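You operate a simulated robot arm through the tools that you are given. There is no shell and no other tool.

The job below is to be done with a simulated robot arm. You get a single attempt, and the scene is never put back.

Task
Put things in order on the top of table 1. At the end: the blue filter stands where the white carton (marked "BANDS") stood; the green filter stands where the blue filter stood; the white carton from the top of table 1 stands where the clear bag stood; the clear bag from the top of table 1 is in the gold basket; the white filter stands where the green filter stood; whatever was shut is shut again. Leave all else as you found it, and nothing knocked over.

The check looks at the end state, three seconds after you hand in, the way a careful person would. Anything else that was tipped, shoved, dropped, spilled or broken makes it a failure.

Robot
A 6-joint arm with a two-finger parallel gripper, fixed in place. Base frame: the origin is on the floor under the middle of its stand, x ahead of it, y to its left, z up; the work surface is at about z = 0.76. Lengths are in m, angles in degrees, forces in N, time in s.
With the tool pointing down near the work surface it reaches from about 0.24 to 0.64 m from the base axis. Its first joint turns from -66.0 to 66.0 degrees. Payload 2.7 kg.
The tool frame sits at the grasp point between the pads (the TCP): z along the fingers, y along the line on which they close. The tips reach 0.023 m beyond it. The gripper opens to 0.094 m. The fingers are 0.038 m wide and 0.01 m thick; the gripper's body (0.054 by 0.096 m) begins 0.039 m behind the TCP.
Orientation is that of the tool frame in the base frame, as a unit quaternion [x, y, z, w]. With the fingers straight down and closing along the base's y, the tool's x points along the base's -x, its y along +y and its z along -z.

Tools
- The arm moves only by the tool nudge_tool. Its argument "series" is a list of rows, each a list of 7 numbers: the gripper command, from -1 (shut) to 1 (fully open), values between in proportion, then the shift along the base's x, y, z in units of 500 mm (1.0 is 500 mm), then the turn, a rotation vector about the base's x, y, z in units of 120 degrees (1.0 is 120 degrees). In form: [[grip, dx, dy, dz, ax, ay, az], ...]. A call has 1 to 20 rows; each row is the pose to reach, as a shift and turn from the pose commanded when the call began. A call with a number of a shift or a turn outside -1 to 1 is refused whole. Each row takes 0.2 s and may step no farther than 0.05 m and 8.6 degrees from the row before; otherwise, or with a gripper value out of range, the whole call is refused. A pose out of reach is approached as far as the arm can. The call stops where the force on the tool passes 40 N (or 10 N more than at its start, if that is more) or the arm is blocked; 0.2 s more then pass. Each finger travels about 0.045 m/s and halts on what it meets, pressing with about 23 N; the grip force reading is that of the motor and also rises with nothing between the fingers. The clock runs only during rows and for 0.2 s after the last one: add rows that repeat a pose to give the fingers time. It gives the time, the measured TCP pose, the force on the tool (base axes), the opening and the grip force at its end, in the units of the frame above (readings bear some noise), with the torque about the TCP (base axes, N m) and any sound that the robot's microphone picked up, and new pictures: "views" is both (left out), scene, wrist or none.
- Cameras (640 x 400 px; columns grow to the right, rows downward): "scene" is fixed at [0.0823, -0.4465, 1.395]; the picture's right is [0.65, -0.76, 0.00], its down [-0.51, -0.43, -0.74] and it looks along [0.57, 0.48, -0.67] (base axes); focal length 356 px, centre (320, 200). "wrist" rides on the gripper at [0.086, 0.016, -0.074] in the tool frame; the picture's right is [-0.18, 0.98, 0.00], its down [-0.58, -0.11, -0.81] and it looks along [-0.79, -0.15, 0.59] (tool axes); focal length 243 px, centre (320, 200). There is no depth. A picture from a camera that has moved, and an enlarged one, comes with that camera's place and axes in the base frame and with its lens.
- close_up(camera, box): a new picture of the part [left, top, right, bottom] of that camera's present view, enlarged. No time passes.
- close_job(): hands the job in; it is judged then, once.

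Nothing tells you positions but the pictures and the camera data. Unless the task says otherwise, let go and move clear before handing in.

The tools are called after ">>>" as a command line: name --pt "numbers of a row" for each row, then --argument value for the rest, lists and objects as JSON in quotes. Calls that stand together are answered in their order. nudge_tool: Moves the arm, as the interface text tells. Its arguments: {"type":"object","properties":{"series":{"type":"array","items":{"type":"array","items":{"type":"number"}}},"views":{"type":"string","enum":["both","scene","wrist","none"]}},"required":["series"]} The other tools are called the same way: close_up (camera, box) takes an enlarged picture of a part of a camera's view; close_job () hands the job in.

At the start:

```text
time_s: 0.0
position: [0.3424, -0.051, 1.1038]
ee_rot: [0.0, 1.0, 0.001, 0.0]
wrist_force: [-0.2, 0.0, 0.6]
moment: [-0.01, -0.02, 0.0]
opening: 0.0939
finger_force: 0.0
```

scene: 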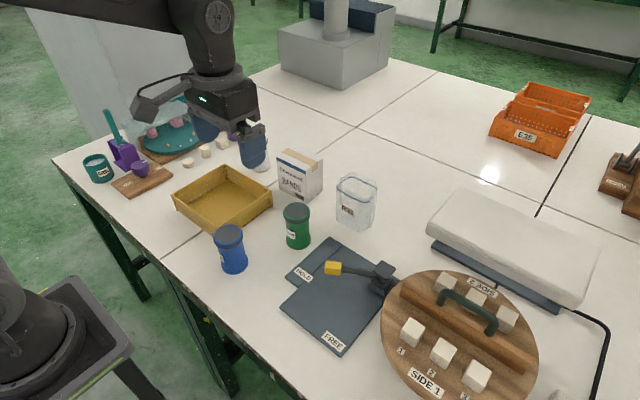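
wrist: 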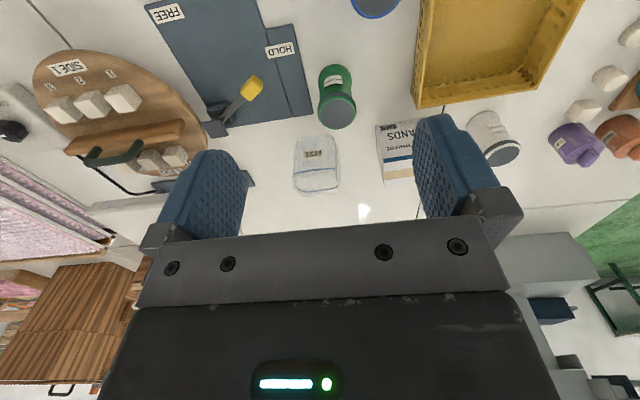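

I see the blue and green filters, the white BANDS carton, a clear bag/container and a gold basket, plus other items; the white filter appears to be behind the gripper. I'll take close-ups before moving.

>>> close_up --camera "scene" --box '[160, 120, 420, 290]'

>>> close_up --camera "wrist" --box '[280, 0, 640, 225]'

>>> close_up --camera "scene" --box '[60, 80, 300, 220]'

>>> close_up --camera "wrist" --box '[0, 0, 360, 225]'

```text
2.35 times, centred on (290, 205) of scene
camera zoom: at [0.0823, -0.4465, 1.395], right [0.65, -0.76, 0.0], down [-0.51, -0.43, -0.74], along [0.57, 0.48, -0.67], focal length 838 px, centre (391, 188)
```

zoom: 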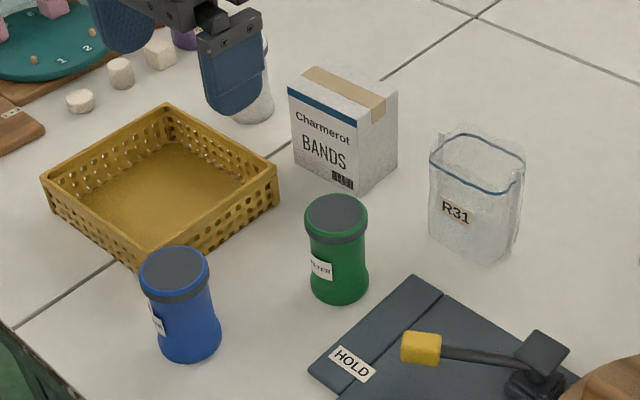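

```text
1.78 times, centred on (460, 112) of wrist
camera zoom: at [0.2558, -0.0349, 1.1783], right [0.18, 0.98, 0.0], down [0.58, -0.11, 0.81], along [0.79, -0.15, -0.59], focal length 431 px, centre (71, 356)
```

zoom: 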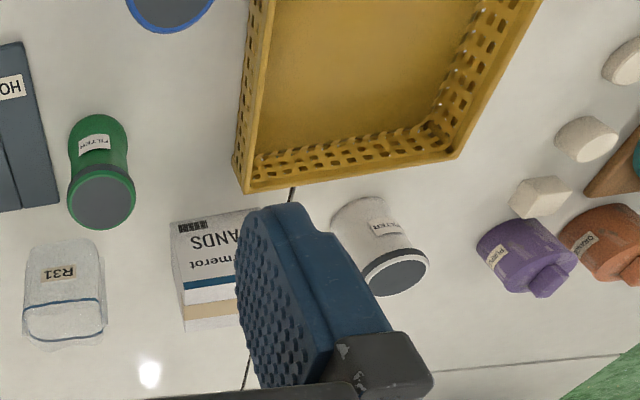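

```text
2.67 times, centred on (180, 150) of scene
camera zoom: at [0.0823, -0.4465, 1.395], right [0.65, -0.76, 0.0], down [-0.51, -0.43, -0.74], along [0.57, 0.48, -0.67], focal length 950 px, centre (693, 333)
```

zoom: 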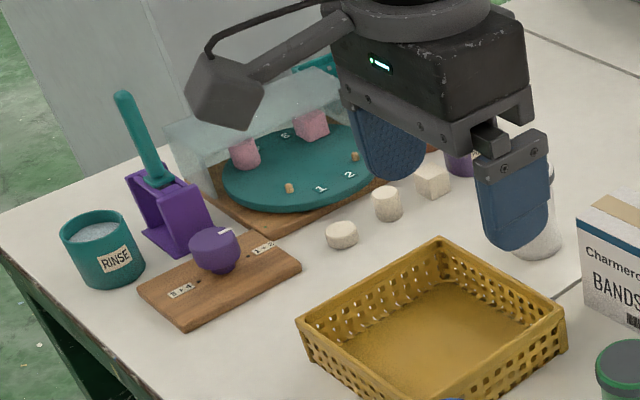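

```text
1.78 times, centred on (180, 112) of wrist
camera zoom: at [0.2558, -0.0349, 1.1783], right [0.18, 0.98, 0.0], down [0.58, -0.11, 0.81], along [0.79, -0.15, -0.59], focal length 431 px, centre (569, 356)
```

zoom: 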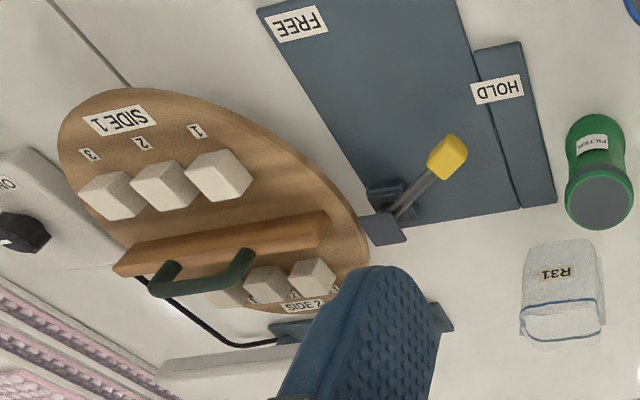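

The five objects seem to be: blue about (0.33, 0.02), green about (0.48, -0.04), carton about (0.62, 0.08), bag about (0.61, -0.11) and white filter about (0.61, 0.235). I'll move the arm sideways at height for a second viewpoint to refine these before I touch anything.

>>> nudge_tool --pt "1 -0.02 0.09 0 0 0 0" --pt "1 -0.04 0.18 0 0 0 0" --pt "1 -0.06 0.27 0 0 0 0" --pt "1 -0.08 0.36 0 0 0 0" --pt "1 -0.08 0.36 0 0 0 0" --views "both"

```text
time_s: 1.2
position: [0.3018, 0.1295, 1.1021]
ee_rot: [0.001, 1.0, 0.0, 0.001]
wrist_force: [-0.2, 0.0, -0.4]
moment: [0.02, -0.03, 0.02]
opening: 0.0939
finger_force: 0.1
camera wrist: at [0.2152, 0.1458, 1.1768], right [0.18, 0.98, 0.0], down [0.58, -0.11, 0.81], along [0.79, -0.15, -0.59], focal length 243 px, centre (320, 200)
```

scene: 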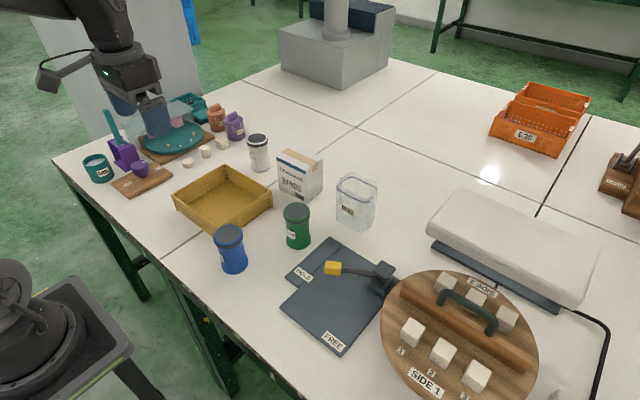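
wrist: 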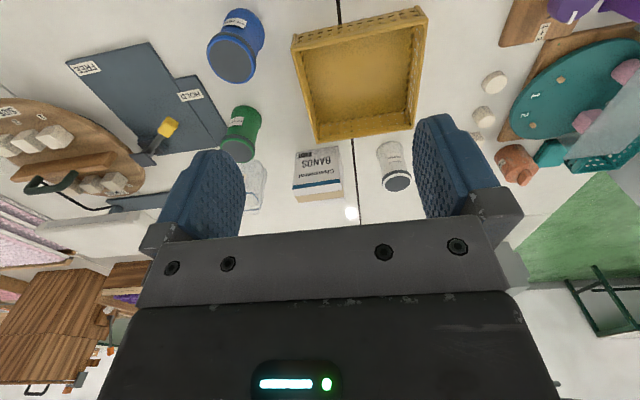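

>>> close_up --camera "wrist" --box '[190, 0, 450, 220]'

>>> close_up --camera "scene" --box '[230, 120, 390, 250]'

>>> close_up --camera "scene" --box '[160, 150, 320, 280]'

```text
1.82 times, centred on (320, 110) of wrist
camera zoom: at [0.2152, 0.1458, 1.1768], right [0.18, 0.98, 0.0], down [0.58, -0.11, 0.81], along [0.79, -0.15, -0.59], focal length 441 px, centre (320, 364)
```

zoom: 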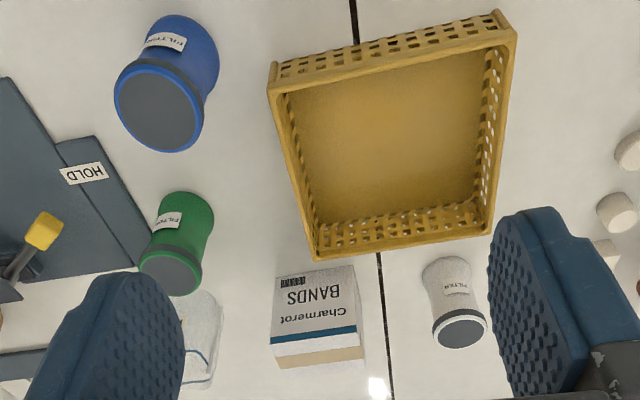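

```text
3.08 times, centred on (310, 185) of scene
camera zoom: at [0.0823, -0.4464, 1.395], right [0.65, -0.76, 0.0], down [-0.51, -0.43, -0.74], along [0.57, 0.48, -0.67], focal length 1096 px, centre (351, 246)
```

zoom: 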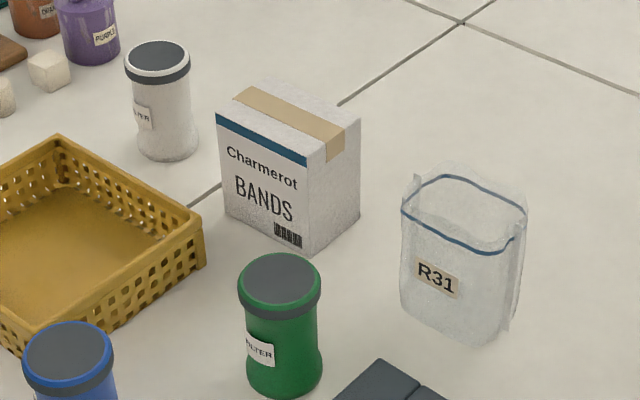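

```text
3.08 times, centred on (240, 215) of scene
camera zoom: at [0.0823, -0.4464, 1.395], right [0.65, -0.76, 0.0], down [-0.51, -0.43, -0.74], along [0.57, 0.48, -0.67], focal length 1096 px, centre (566, 154)
```

zoom: 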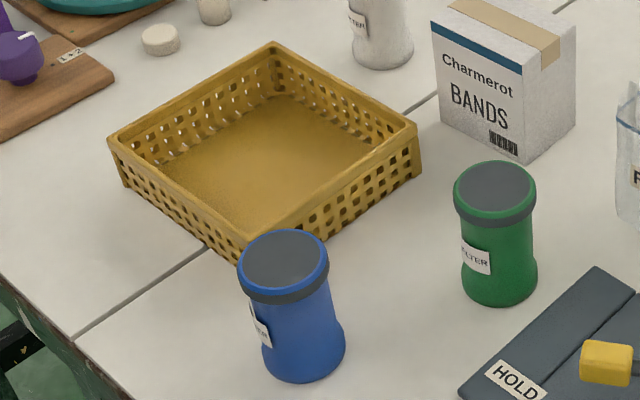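

From the two viewpoints I get: carton centre about (0.615, 0.077), 0.069 deep and 0.095 wide; bag about (0.622, -0.106), about 0.055 deep; white filter about (0.614, 0.237); basket centre about (0.43, 0.18). The carton is too wide to grip along y, so I'll turn the tool 90° and go look over the bag.

>>> nudge_tool --pt "1 0.0268 -0.0427 0 0 0 -0.0682" --pt "1 0.0537 -0.0855 0 0 0 -0.1364" --pt "1 0.0805 -0.1282 0 0 0 -0.2045" --pt "1 0.1074 -0.1709 0 0 0 -0.2727" --pt "1 0.1342 -0.2136 0 0 0 -0.3409" --pt "1 0.161 -0.2564 0 0 0 -0.4091" --pt "1 0.1879 -0.2991 0 0 0 -0.4773" --pt "1 0.2147 -0.3418 0 0 0 -0.5455" --pt "1 0.2415 -0.3846 0 0 0 -0.6136" --pt "1 0.2684 -0.4273 0 0 0 -0.6818" --pt "1 0.2952 -0.47 0 0 0 -0.75" --pt "1 0.2952 -0.47 0 0 0 -0.75" --views "both"

```text
time_s: 3.8
position: [0.4482, -0.106, 1.1039]
ee_rot: [0.708, 0.707, 0.0, 0.0]
wrist_force: [-0.3, -0.2, 0.5]
moment: [-0.03, -0.02, 0.0]
opening: 0.094
finger_force: 0.1
camera wrist: at [0.4649, -0.0198, 1.1784], right [0.98, -0.19, 0.0], down [-0.11, -0.58, 0.81], along [-0.15, -0.79, -0.59], focal length 243 px, centre (320, 200)
```

scene: 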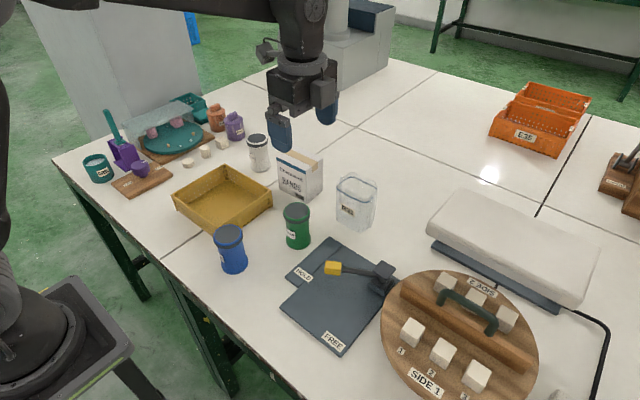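
wrist: 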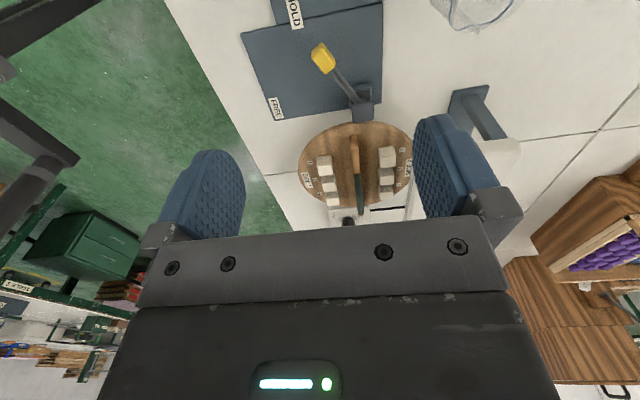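

The 90° turn worked. I'll shift over beyond the carton at height so the wrist camera sees the bag and carton from the side.

>>> nudge_tool --pt "1 0.05 0.0687 -0.0167 0 0 0" --pt "1 0.1 0.1373 -0.0333 0 0 0" --pt "1 0.15 0.206 -0.05 0 0 0" --pt "1 0.2 0.2747 -0.0667 0 0 0" --pt "1 0.25 0.3433 -0.0833 0 0 0" --pt "1 0.3 0.412 -0.1 0 0 0" --pt "1 0.3 0.412 -0.1 0 0 0" --views "both"

```text
time_s: 5.4
position: [0.6028, 0.0996, 1.0532]
ee_rot: [0.707, 0.707, 0.0, 0.0]
wrist_force: [-0.3, -0.6, -0.6]
moment: [0.02, 0.04, 0.04]
opening: 0.094
finger_force: 0.0
camera wrist: at [0.6184, 0.1872, 1.1282], right [0.98, -0.18, 0.0], down [-0.11, -0.58, 0.81], along [-0.15, -0.79, -0.59], focal length 243 px, centre (320, 200)
```

scene: 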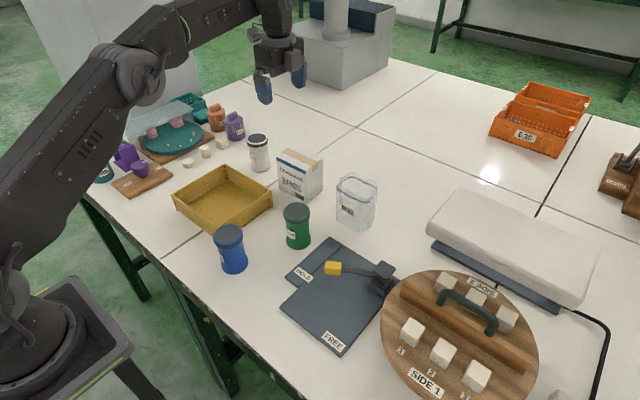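
wrist: 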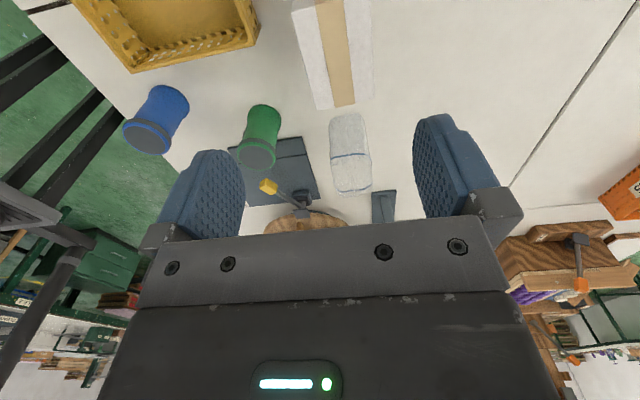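

>>> close_up --camera "wrist" --box '[270, 0, 430, 220]'

>>> close_up --camera "scene" --box '[320, 160, 400, 240]'

```text
1.82 times, centred on (350, 110) of wrist
camera zoom: at [0.6184, 0.1872, 1.1282], right [0.98, -0.18, 0.0], down [-0.11, -0.58, 0.81], along [-0.15, -0.79, -0.59], focal length 441 px, centre (266, 364)
```

zoom: 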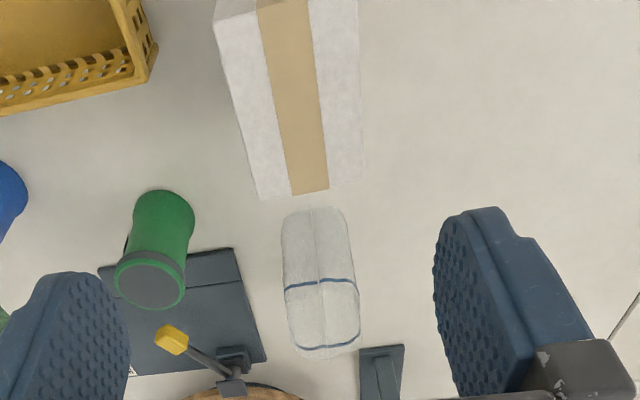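

```text
5.00 times, centred on (360, 200) of scene
camera zoom: at [0.0823, -0.4464, 1.395], right [0.65, -0.76, 0.0], down [-0.51, -0.43, -0.74], along [0.57, 0.48, -0.67], focal length 1782 px, centre (120, 200)
```

zoom: 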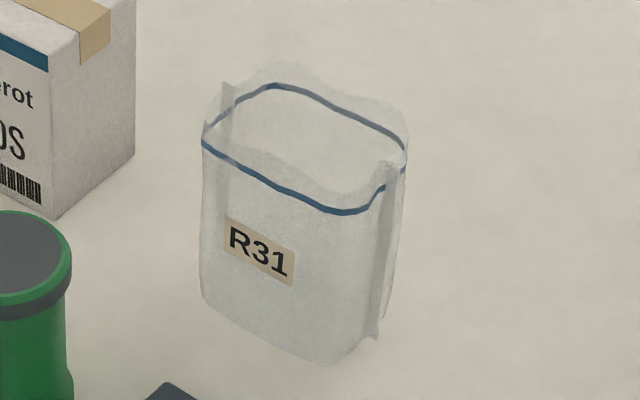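

I see the bag, carton and basket clearly from the side. To check my camera geometry, I'll zoom on the fingertips in the scene camera, whose true position is known.

>>> close_up --camera "scene" --box '[230, 30, 330, 120]'

```text
4.44 times, centred on (280, 75) of scene
camera zoom: at [0.0823, -0.4464, 1.395], right [0.65, -0.76, 0.0], down [-0.51, -0.43, -0.74], along [0.57, 0.48, -0.67], focal length 1584 px, centre (498, 756)
```

zoom: 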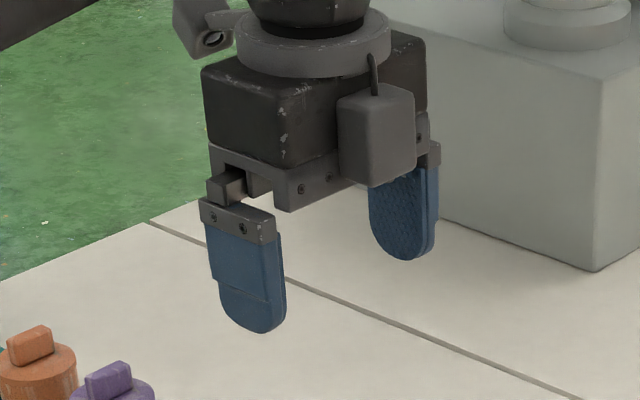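

The geometry check agrees to about 3 mm, with scene-based y values reading about 5 mm too high. Corrected bag centre is about (0.618, -0.110), its top near z 0.875. I'll move above it now.

>>> nudge_tool --pt "1 0.009 -0.084 0 0 0 0" --pt "1 0.018 -0.168 0 0 0 0" --pt "1 0.027 -0.252 0 0 0 0" --pt "1 0.036 -0.336 0 0 0 0" --pt "1 0.036 -0.42 0 0 0 0" --pt "1 0.036 -0.42 -0.05 0 0 0" --pt "1 0.036 -0.42 -0.1 0 0 0" --pt "1 0.036 -0.42 -0.15 0 0 0" --pt "1 0.036 -0.42 -0.18 0 0 0" --pt "1 0.036 -0.42 -0.18 0 0 0" --views "both"

>>> close_up --camera "scene" --box '[290, 90, 420, 240]'

```text
time_s: 7.6
position: [0.628, -0.1136, 0.9638]
ee_rot: [0.707, 0.707, 0.0, 0.0]
wrist_force: [-0.1, -0.9, -0.4]
moment: [-0.02, -0.04, 0.05]
opening: 0.0943
finger_force: 0.1
out of reach, approached as far as the arm can: row 5, 8, 9, 10
camera wrist: at [0.6435, -0.026, 1.0387], right [0.98, -0.18, 0.0], down [-0.11, -0.58, 0.81], along [-0.15, -0.79, -0.59], focal length 243 px, centre (320, 200)
```

scene: 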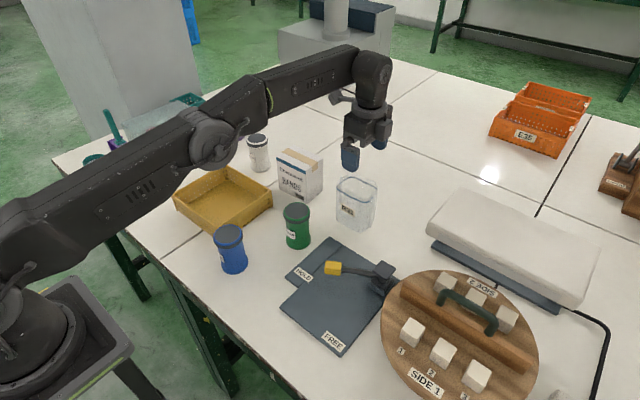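
wrist: 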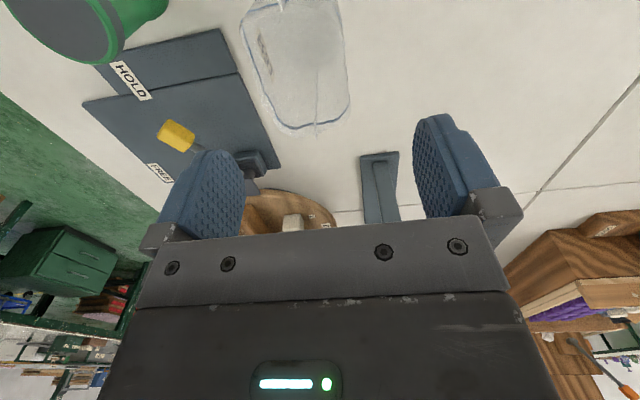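

```text
2.67 times, centred on (355, 165) of scene
camera zoom: at [0.0823, -0.4465, 1.395], right [0.65, -0.76, 0.0], down [-0.51, -0.43, -0.74], along [0.57, 0.48, -0.67], focal length 950 px, centre (227, 293)
```

zoom: 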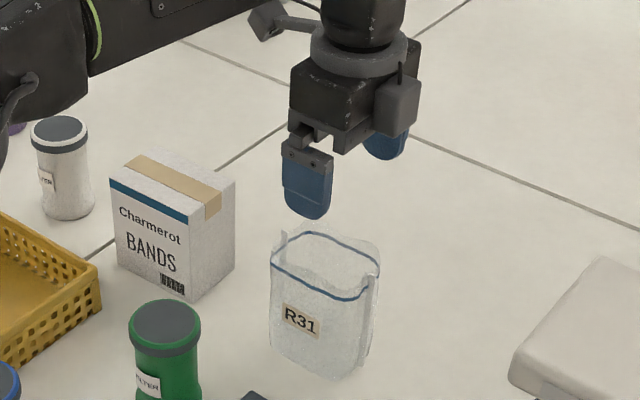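

The arm sits about 1 cm farther out than commanded because it's nearly straight there. The bag centre now looks like (0.616, -0.113), so I'll pull in, drop to just above the bag top, and check the pose before moving out over it.

>>> nudge_tool --pt "1 -0.04 -0.006 0 0 0 0" --pt "1 -0.08 -0.006 0 0 0 0" --pt "1 -0.08 -0.006 -0.04 0 0 0" --pt "1 -0.08 -0.006 -0.08 0 0 0" --pt "1 -0.08 -0.006 -0.08 0 0 0" --views "both"

```text
time_s: 8.8
position: [0.5779, -0.1152, 0.9221]
ee_rot: [0.707, 0.707, 0.0, 0.0]
wrist_force: [0.0, 0.8, 0.5]
moment: [-0.04, -0.01, 0.02]
opening: 0.0939
finger_force: 0.0
camera wrist: at [0.5939, -0.0272, 0.9968], right [0.98, -0.18, 0.0], down [-0.11, -0.58, 0.81], along [-0.15, -0.79, -0.59], focal length 243 px, centre (320, 200)
```

scene: 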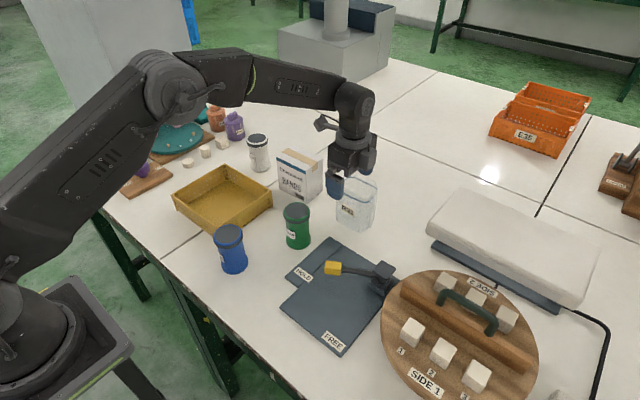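
wrist: 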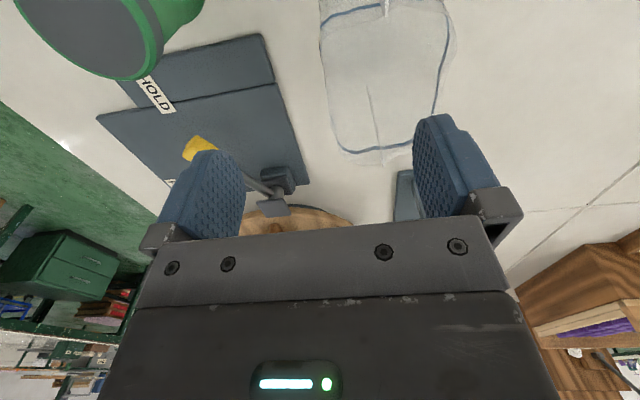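

Pose matches the command again. The bag rim spans x about 0.585–0.648 and y about -0.069 to -0.154 (centre 0.617, -0.112), so I'll slide out over it at this height in small steps.

>>> nudge_tool --pt "1 0.02 0.003 0 0 0 0" --pt "1 0.04 0.003 0 0 0 0" --pt "1 0.06 0.003 0 0 0 0" --pt "1 0.076 0.003 0 0 0 0" --pt "1 0.076 0.003 0 0 0 0" --views "both"

>>> close_up --camera "scene" --box '[300, 120, 420, 240]'

```text
time_s: 10.0
position: [0.6151, -0.1113, 0.9241]
ee_rot: [0.707, 0.707, 0.0, 0.0]
wrist_force: [-0.2, -0.2, -0.2]
moment: [-0.03, -0.02, -0.03]
opening: 0.0941
finger_force: 0.0
camera wrist: at [0.6323, -0.0249, 0.9983], right [0.98, -0.18, 0.0], down [-0.11, -0.58, 0.81], along [-0.15, -0.79, -0.59], focal length 243 px, centre (320, 200)
```

scene: 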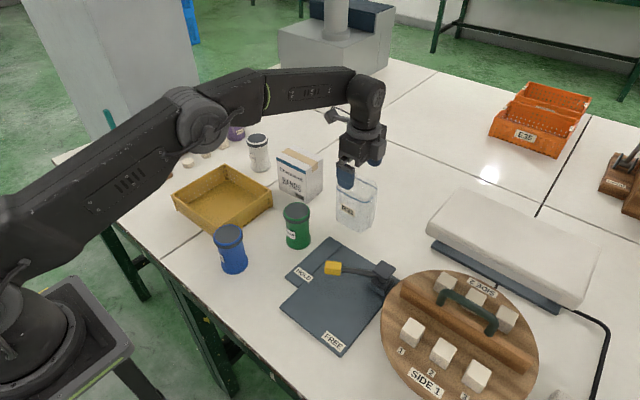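
wrist: 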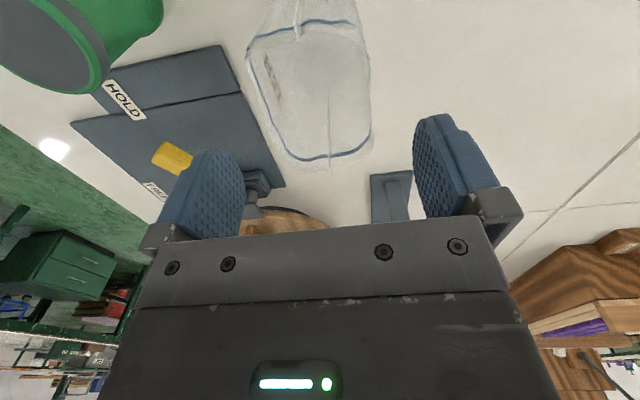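

```text
3.33 times, centred on (360, 180) of scene
camera zoom: at [0.0823, -0.4465, 1.395], right [0.65, -0.76, 0.0], down [-0.51, -0.43, -0.74], along [0.57, 0.48, -0.67], focal length 1188 px, centre (187, 267)
```

zoom: 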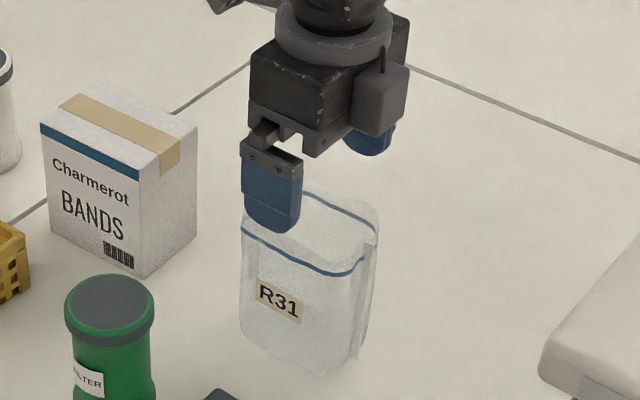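

The fingers straddle the bag front-to-back with over a centimetre on each side. I'll go straight down to z ≈ 0.845 with the gripper open.

>>> nudge_tool --pt "1 0.002 0 -0.03 0 0 0" --pt "1 0.002 0 -0.06 0 0 0" --pt "1 0.002 0 -0.09 0 0 0" --pt "1 0.002 0 -0.12 0 0 0" --pt "1 0.002 0 -0.14 0 0 0" --pt "1 0.002 0 -0.156 0 0 0" --pt "1 0.002 0 -0.156 0 0 0" --views "both"

>>> close_up --camera "scene" --box '[300, 120, 420, 240]'

```text
time_s: 11.6
position: [0.6159, -0.1105, 0.8458]
ee_rot: [0.707, 0.707, -0.001, -0.001]
wrist_force: [1.0, 0.3, 0.2]
moment: [0.0, 0.03, 0.0]
opening: 0.0939
finger_force: 0.1
camera wrist: at [0.6329, -0.0246, 0.9207], right [0.98, -0.18, 0.0], down [-0.11, -0.58, 0.81], along [-0.15, -0.79, -0.59], focal length 243 px, centre (320, 200)
```

scene: 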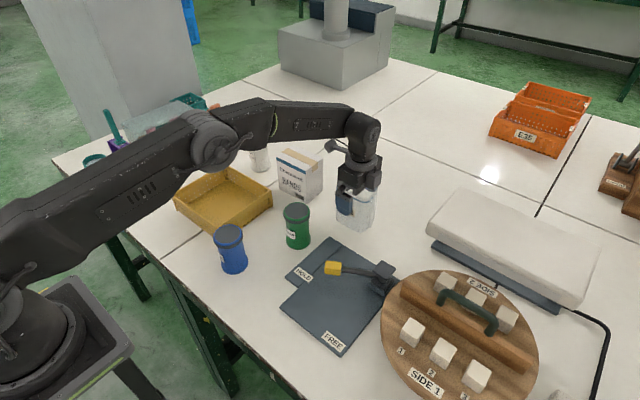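
wrist: 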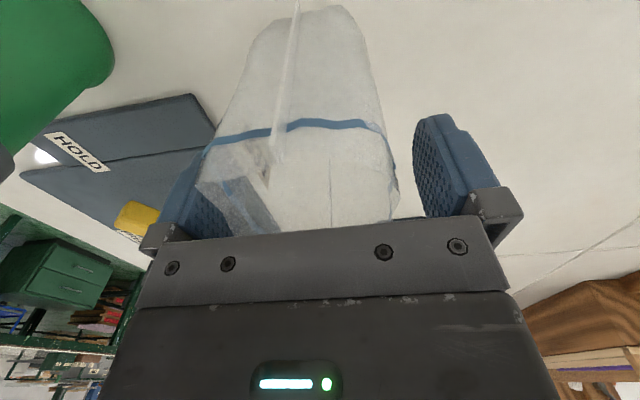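

```text
3.33 times, centred on (360, 180) of scene
camera zoom: at [0.0823, -0.4465, 1.395], right [0.65, -0.76, 0.0], down [-0.51, -0.43, -0.74], along [0.57, 0.48, -0.67], focal length 1188 px, centre (187, 267)
```

zoom: 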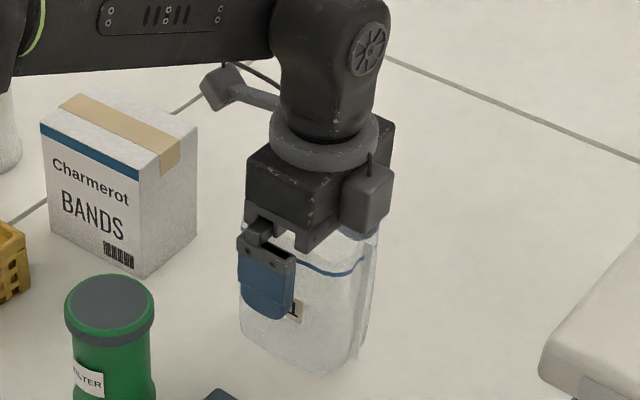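

The bag sits between the pads with no contact force. Closing the grip now.

>>> nudge_tool --pt "0.4 0 0 0 0 0 0" --pt "0.2 0 0 0 0 0 0" --pt "0 0 0 0 0 0 0" --pt "-0.3 0 0 0 0 0 0" --pt "-0.3 0 0 0 0 0 0" --pt "-0.3 0 0 0 0 0 0" --views "both"

>>> close_up --camera "scene" --box '[300, 120, 420, 240]'

```text
time_s: 13.0
position: [0.6161, -0.1112, 0.8464]
ee_rot: [0.708, 0.707, 0.001, 0.0]
wrist_force: [-0.8, 0.0, 0.3]
moment: [0.03, 0.01, -0.02]
opening: 0.0655
finger_force: 23.0
camera wrist: at [0.6329, -0.0246, 0.9208], right [0.98, -0.18, 0.0], down [-0.11, -0.58, 0.81], along [-0.15, -0.79, -0.59], focal length 243 px, centre (320, 200)
```

scene: 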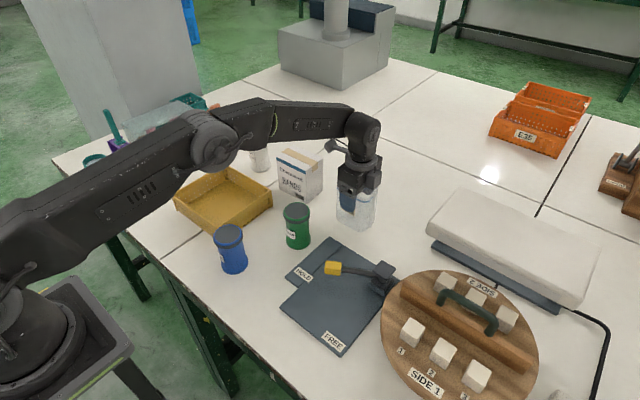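
wrist: 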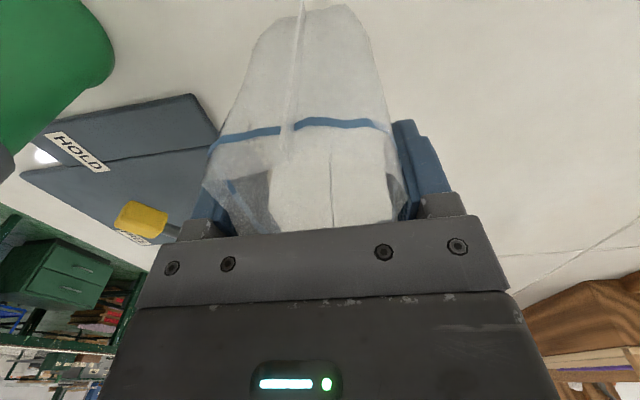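

```text
3.33 times, centred on (360, 180) of scene
camera zoom: at [0.0823, -0.4465, 1.395], right [0.65, -0.76, 0.0], down [-0.51, -0.43, -0.74], along [0.57, 0.48, -0.67], focal length 1188 px, centre (187, 267)
```

zoom: 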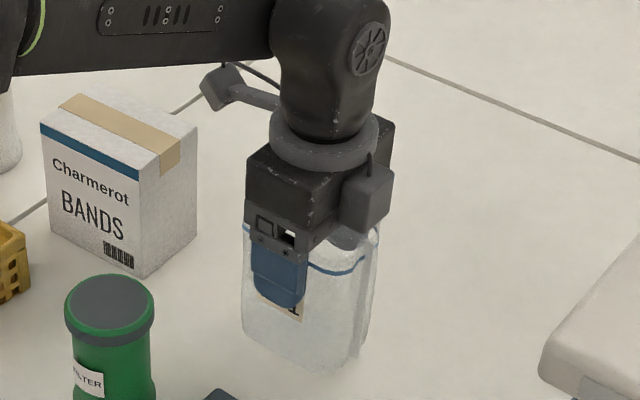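

Firm grip at 65.5 mm with 23 N. I'll lift straight up first, then inward and up to clear everything.

>>> nudge_tool --pt "-1 0 0 0.02 0 0 0" --pt "-1 0 0 0.06 0 0 0" --pt "-1 0 0 0.1 0 0 0" --pt "-1 0 0 0.14 0 0 0" --pt "-1 -0.03 0 0.18 0 0 0" --pt "-1 -0.07 0 0.22 0 0 0" --pt "-1 -0.12 0 0.27 0 0 0" --pt "-1 -0.16 0 0.32 0 0 0" --pt "-1 -0.16 0 0.32 0 0 0" --views "both"

```text
time_s: 15.0
position: [0.5371, -0.1105, 1.0029]
ee_rot: [0.707, 0.707, 0.0, 0.0]
wrist_force: [0.0, -0.1, -0.9]
moment: [-0.01, 0.02, 0.02]
opening: 0.0651
finger_force: 23.4
camera wrist: at [0.5536, -0.0239, 1.0785], right [0.98, -0.18, 0.0], down [-0.11, -0.58, 0.81], along [-0.15, -0.79, -0.59], focal length 243 px, centre (320, 200)
```

scene: 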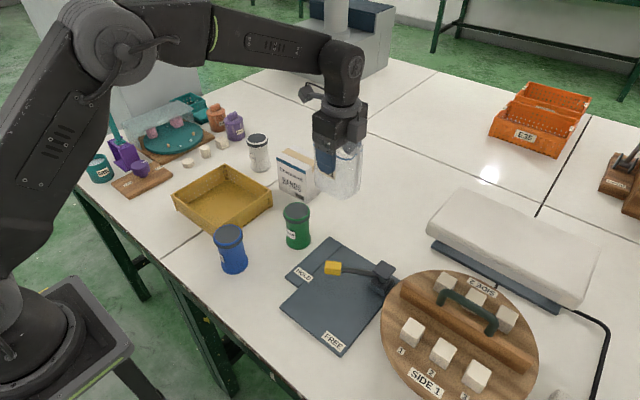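
wrist: 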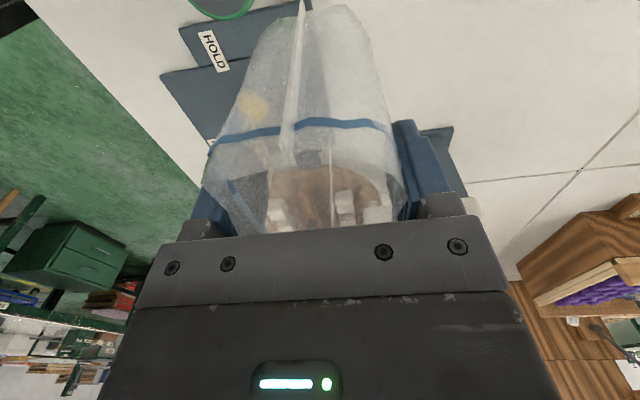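

The bag is held and clear. I'll carry it over to the basket, whose centre I put at about (0.434, 0.173).

>>> nudge_tool --pt "-1 -0.0294 0.0813 0 0 0 0" --pt "-1 -0.0589 0.1626 0 0 0 0" --pt "-1 -0.0883 0.2439 0 0 0 0" --pt "-1 -0.1177 0.3251 0 0 0 0" --pt "-1 -0.1471 0.4064 0 0 0 0" --pt "-1 -0.1766 0.4877 0 0 0 0" --pt "-1 -0.206 0.569 0 0 0 0" --pt "-1 -0.206 0.569 -0.06 0 0 0" --pt "-1 -0.206 0.569 -0.12 0 0 0" --pt "-1 -0.206 0.569 -0.15 0 0 0" --pt "-1 -0.206 0.569 -0.15 0 0 0" --views "both"

>>> close_up --camera "scene" --box '[150, 110, 310, 250]'

```text
time_s: 17.4
position: [0.4334, 0.1726, 0.9304]
ee_rot: [0.707, 0.707, 0.0, 0.0]
wrist_force: [0.5, 0.3, -0.4]
moment: [-0.02, 0.01, -0.01]
opening: 0.0654
finger_force: 22.3
camera wrist: at [0.4497, 0.2599, 1.0051], right [0.98, -0.18, 0.0], down [-0.11, -0.58, 0.81], along [-0.15, -0.79, -0.59], focal length 243 px, centre (320, 200)
```

scene: 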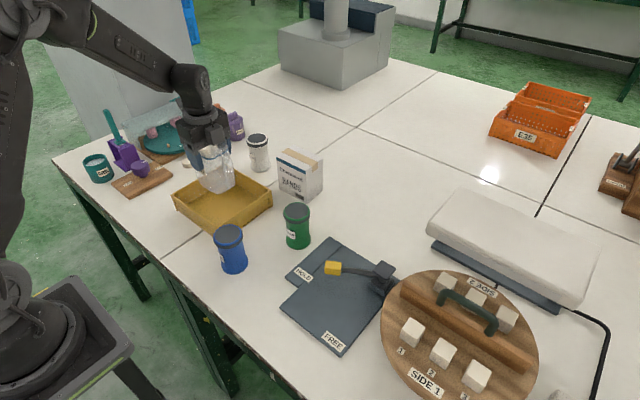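
wrist: 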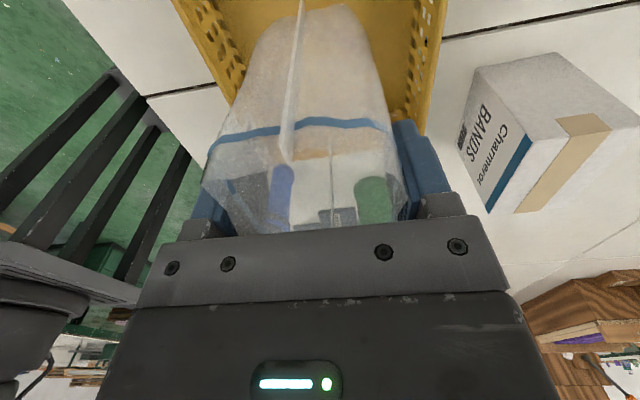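

```text
2.86 times, centred on (230, 180) of scene
camera zoom: at [0.0823, -0.4465, 1.395], right [0.65, -0.76, 0.0], down [-0.51, -0.43, -0.74], along [0.57, 0.48, -0.67], focal length 1018 px, centre (577, 257)
```

zoom: 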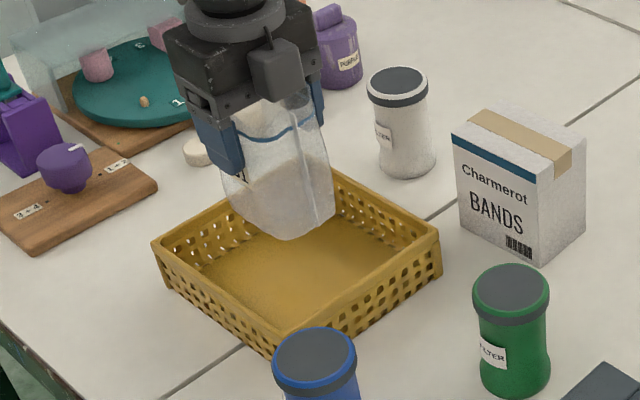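

Over the basket centre. I'll lower gently until just above the floor of the basket, then creep down to contact.

>>> nudge_tool --pt "-1 0 0 -0.04 0 0 0" --pt "-1 0 0 -0.08 0 0 0" --pt "-1 0 0 -0.12 0 0 0" --pt "-1 0 0 -0.14 0 0 0" --pt "-1 0 0 -0.148 0 0 0" --pt "-1 0 0 -0.152 0 0 0" --pt "-1 0 0 -0.152 0 0 0" --views "scene"

>>> close_up --camera "scene" --box '[150, 110, 310, 250]'

```text
time_s: 19.0
position: [0.4325, 0.1727, 0.8528]
ee_rot: [0.707, 0.707, 0.0, 0.0]
wrist_force: [-0.6, 0.2, 0.0]
moment: [-0.04, 0.01, 0.02]
opening: 0.0652
finger_force: 23.6
```

scene: 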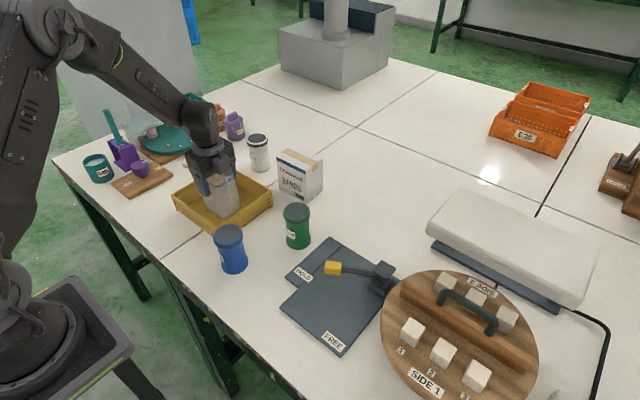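

```text
2.86 times, centred on (230, 180) of scene
camera zoom: at [0.0823, -0.4465, 1.395], right [0.65, -0.76, 0.0], down [-0.51, -0.43, -0.74], along [0.57, 0.48, -0.67], focal length 1018 px, centre (577, 257)
```

zoom: 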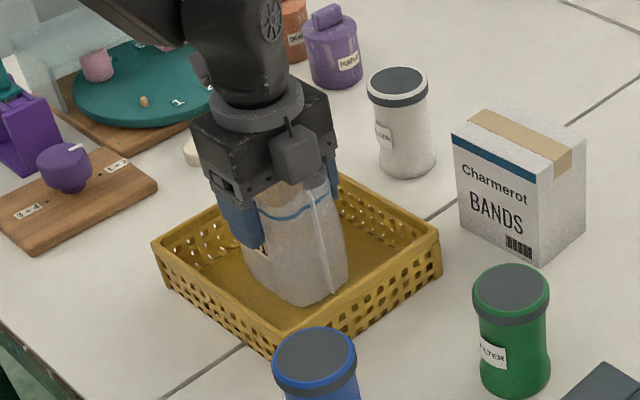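

No contact yet; creeping down a couple of millimetres at a time.

>>> nudge_tool --pt "-1 0 0 -0.002 0 0 0" --pt "-1 0 0 -0.004 0 0 0" --pt "-1 0 0 -0.004 0 0 0" --views "none"

```text
time_s: 19.8
position: [0.4338, 0.1728, 0.8541]
ee_rot: [0.707, 0.707, -0.001, 0.0]
wrist_force: [1.3, -0.6, 0.2]
moment: [0.0, 0.01, 0.04]
opening: 0.0658
finger_force: 23.1
```

>>> nudge_tool --pt "-1 0 0 -0.002 0 0 0" --pt "-1 0 0 -0.004 0 0 0" --pt "-1 0 0 -0.004 0 0 0" --views "none"

```text
time_s: 20.6
position: [0.4338, 0.1734, 0.8495]
ee_rot: [0.707, 0.707, 0.0, 0.0]
wrist_force: [0.4, 0.7, -0.1]
moment: [0.01, -0.03, 0.01]
opening: 0.0653
finger_force: 23.3
```

>>> nudge_tool --pt "-1 0 0 -0.002 0 0 0" --pt "-1 0 0 -0.004 0 0 0" --pt "-1 0 0 -0.004 0 0 0" --views "none"

```text
time_s: 21.4
position: [0.4341, 0.1718, 0.8507]
ee_rot: [0.707, 0.707, 0.001, 0.0]
wrist_force: [-1.6, -2.9, 13.4]
moment: [-0.25, 0.28, -0.02]
opening: 0.0655
finger_force: 23.0
```

Contact with the basket floor (13 N). Backing off 1 mm and opening the gripper.

>>> nudge_tool --pt "-1 0 0 0.002 0 0 0" --pt "0.4 0 0 0.002 0 0 0" --pt "0.6 0 0 0.002 0 0 0" --pt "0.8 0 0 0.002 0 0 0" --pt "1 0 0 0.002 0 0 0" --pt "1 0 0 0.002 0 0 0" --views "both"

>>> close_up --camera "scene" --box '[150, 110, 310, 250]'

```text
time_s: 22.8
position: [0.4339, 0.1724, 0.85]
ee_rot: [0.707, 0.707, 0.0, 0.0]
wrist_force: [0.5, -0.5, -1.2]
moment: [0.0, 0.0, 0.01]
opening: 0.0941
finger_force: 0.0
camera wrist: at [0.45, 0.259, 0.9245], right [0.98, -0.18, 0.0], down [-0.11, -0.58, 0.81], along [-0.15, -0.79, -0.59], focal length 243 px, centre (320, 200)
```

scene: 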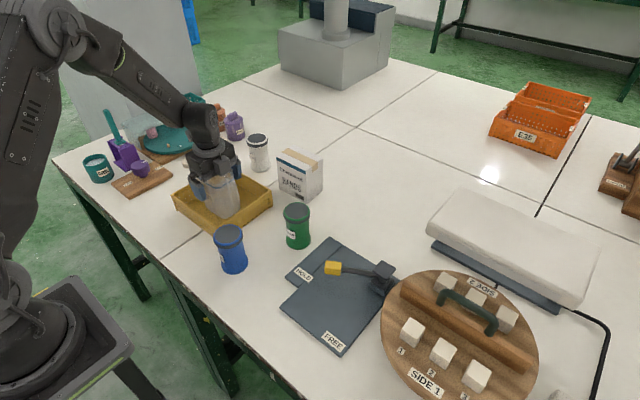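
wrist: 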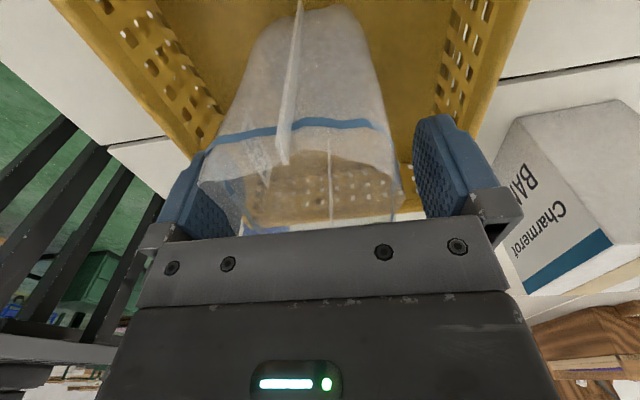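

```text
2.86 times, centred on (230, 180) of scene
camera zoom: at [0.0823, -0.4465, 1.395], right [0.65, -0.76, 0.0], down [-0.51, -0.43, -0.74], along [0.57, 0.48, -0.67], focal length 1018 px, centre (577, 257)
```

zoom: 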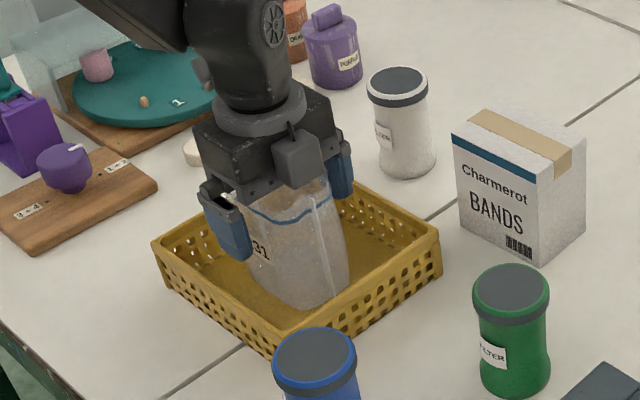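

The bag stands in the basket, released. I'll rise straight up and shift to look at the carton from its side.

>>> nudge_tool --pt "1 0 0 0.04 0 0 0" --pt "1 0 0 0.12 0 0 0" --pt "1 0 0 0.2 0 0 0" --pt "1 0 0 0.28 0 0 0" --pt "1 0 0 0.36 0 0 0" --pt "1 0.08 0.01 0.36 0 0 0" --pt "1 0.16 0.02 0.36 0 0 0" --pt "1 0.24 0.03 0.36 0 0 0" --pt "1 0.25 0.03 0.36 0 0 0" --views "both"

>>> close_up --camera "wrist" --box '[260, 0, 460, 200]'

>>> close_up --camera "scene" --box '[160, 130, 340, 250]'

```text
time_s: 24.8
position: [0.5619, 0.1892, 1.0312]
ee_rot: [0.707, 0.707, 0.0, 0.0]
wrist_force: [0.5, -0.2, 0.0]
moment: [0.01, 0.0, 0.01]
opening: 0.0942
finger_force: 0.0
camera wrist: at [0.5772, 0.275, 1.1056], right [0.98, -0.18, 0.0], down [-0.11, -0.58, 0.81], along [-0.15, -0.79, -0.59], focal length 243 px, centre (320, 200)
```

scene: 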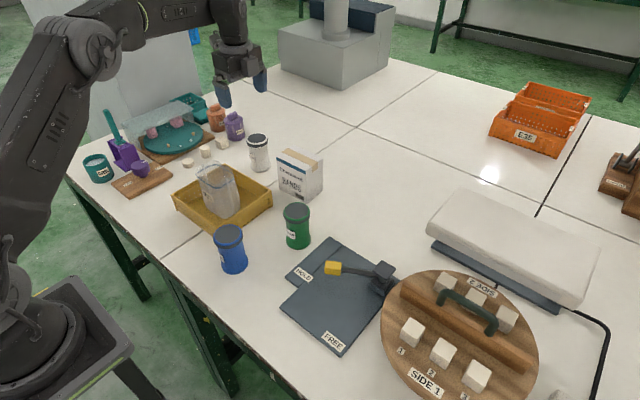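
wrist: 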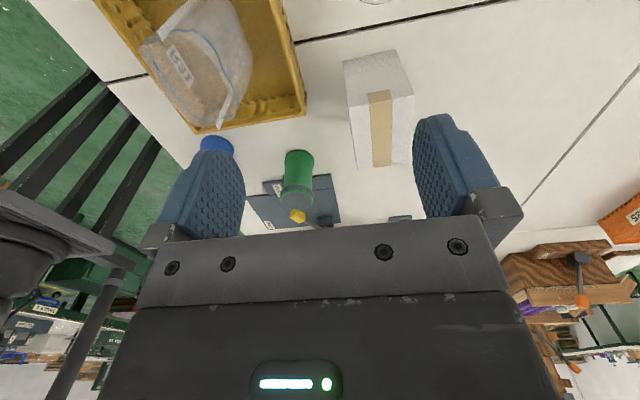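

```text
2.00 times, centred on (360, 100) of wrist
camera zoom: at [0.5772, 0.275, 1.1056], right [0.98, -0.18, 0.0], down [-0.11, -0.58, 0.81], along [-0.15, -0.79, -0.59], focal length 485 px, centre (240, 400)
```

zoom: 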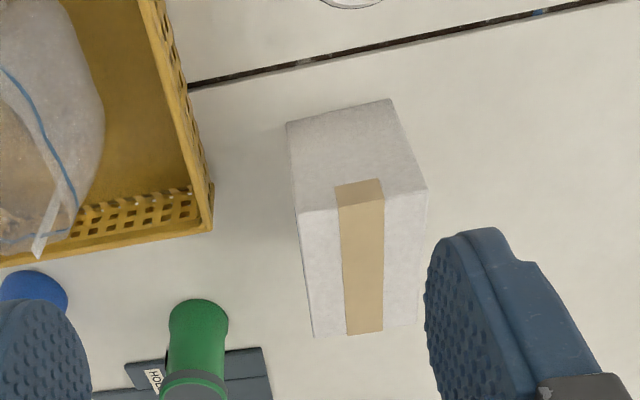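

```text
3.33 times, centred on (250, 190) of scene
camera zoom: at [0.0823, -0.4465, 1.395], right [0.65, -0.76, 0.0], down [-0.51, -0.43, -0.74], along [0.57, 0.48, -0.67], focal length 1188 px, centre (553, 233)
```

zoom: 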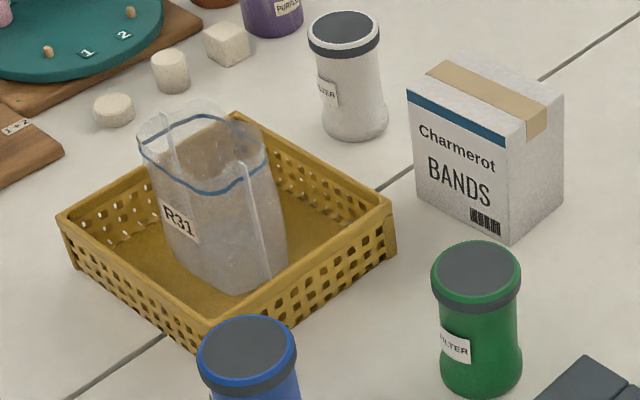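

The bag is in the basket. The carton measures x 0.581–0.651, y 0.020–0.119, top z about 0.867, so centre is (0.616, 0.070). I'll come over it from the inside at z 0.92.

>>> nudge_tool --pt "1 0.011 -0.08 0 0 0 0" --pt "1 0.021 -0.16 0 0 0 0" --pt "1 0.032 -0.236 0 0 0 0" --pt "1 0.032 -0.236 -0.07 0 0 0" --pt "1 0.032 -0.236 -0.14 0 0 0" --pt "1 0.032 -0.236 -0.22 0 0 0" --pt "1 0.06 -0.236 -0.22 0 0 0" --pt "1 0.09 -0.236 -0.22 0 0 0" --pt "1 0.114 -0.236 -0.22 0 0 0" --pt "1 0.114 -0.236 -0.22 0 0 0" --views "both"

>>> close_up --camera "scene" --box '[250, 110, 370, 220]'

```text
time_s: 27.0
position: [0.6166, 0.0688, 0.9194]
ee_rot: [0.707, 0.707, 0.0, 0.0]
wrist_force: [-0.1, 0.4, 0.6]
moment: [0.02, 0.01, 0.0]
opening: 0.0941
finger_force: 0.0
camera wrist: at [0.6325, 0.1567, 0.9943], right [0.98, -0.18, 0.0], down [-0.11, -0.58, 0.81], along [-0.15, -0.79, -0.59], focal length 243 px, centre (320, 200)
```

scene: 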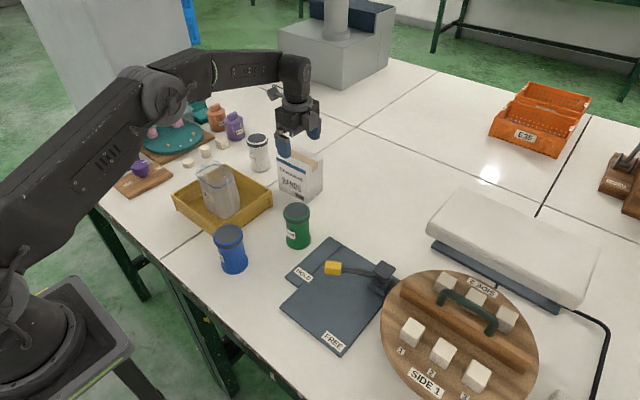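
wrist: 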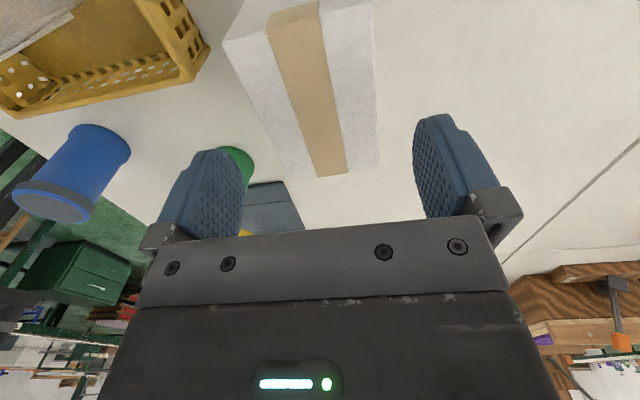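

```text
3.64 times, centred on (310, 165) of scene
camera zoom: at [0.0823, -0.4465, 1.395], right [0.65, -0.76, 0.0], down [-0.51, -0.43, -0.74], along [0.57, 0.48, -0.67], focal length 1296 px, centre (356, 327)
```

zoom: 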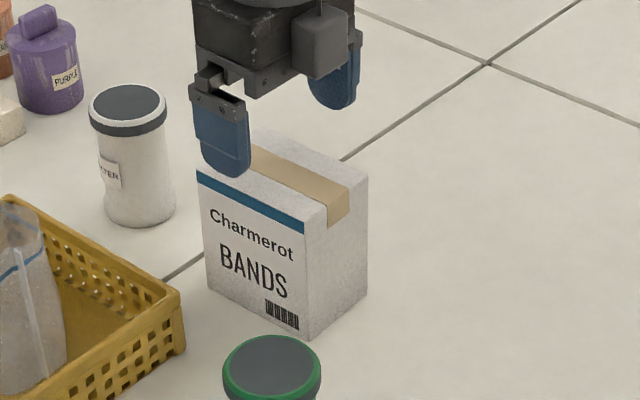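

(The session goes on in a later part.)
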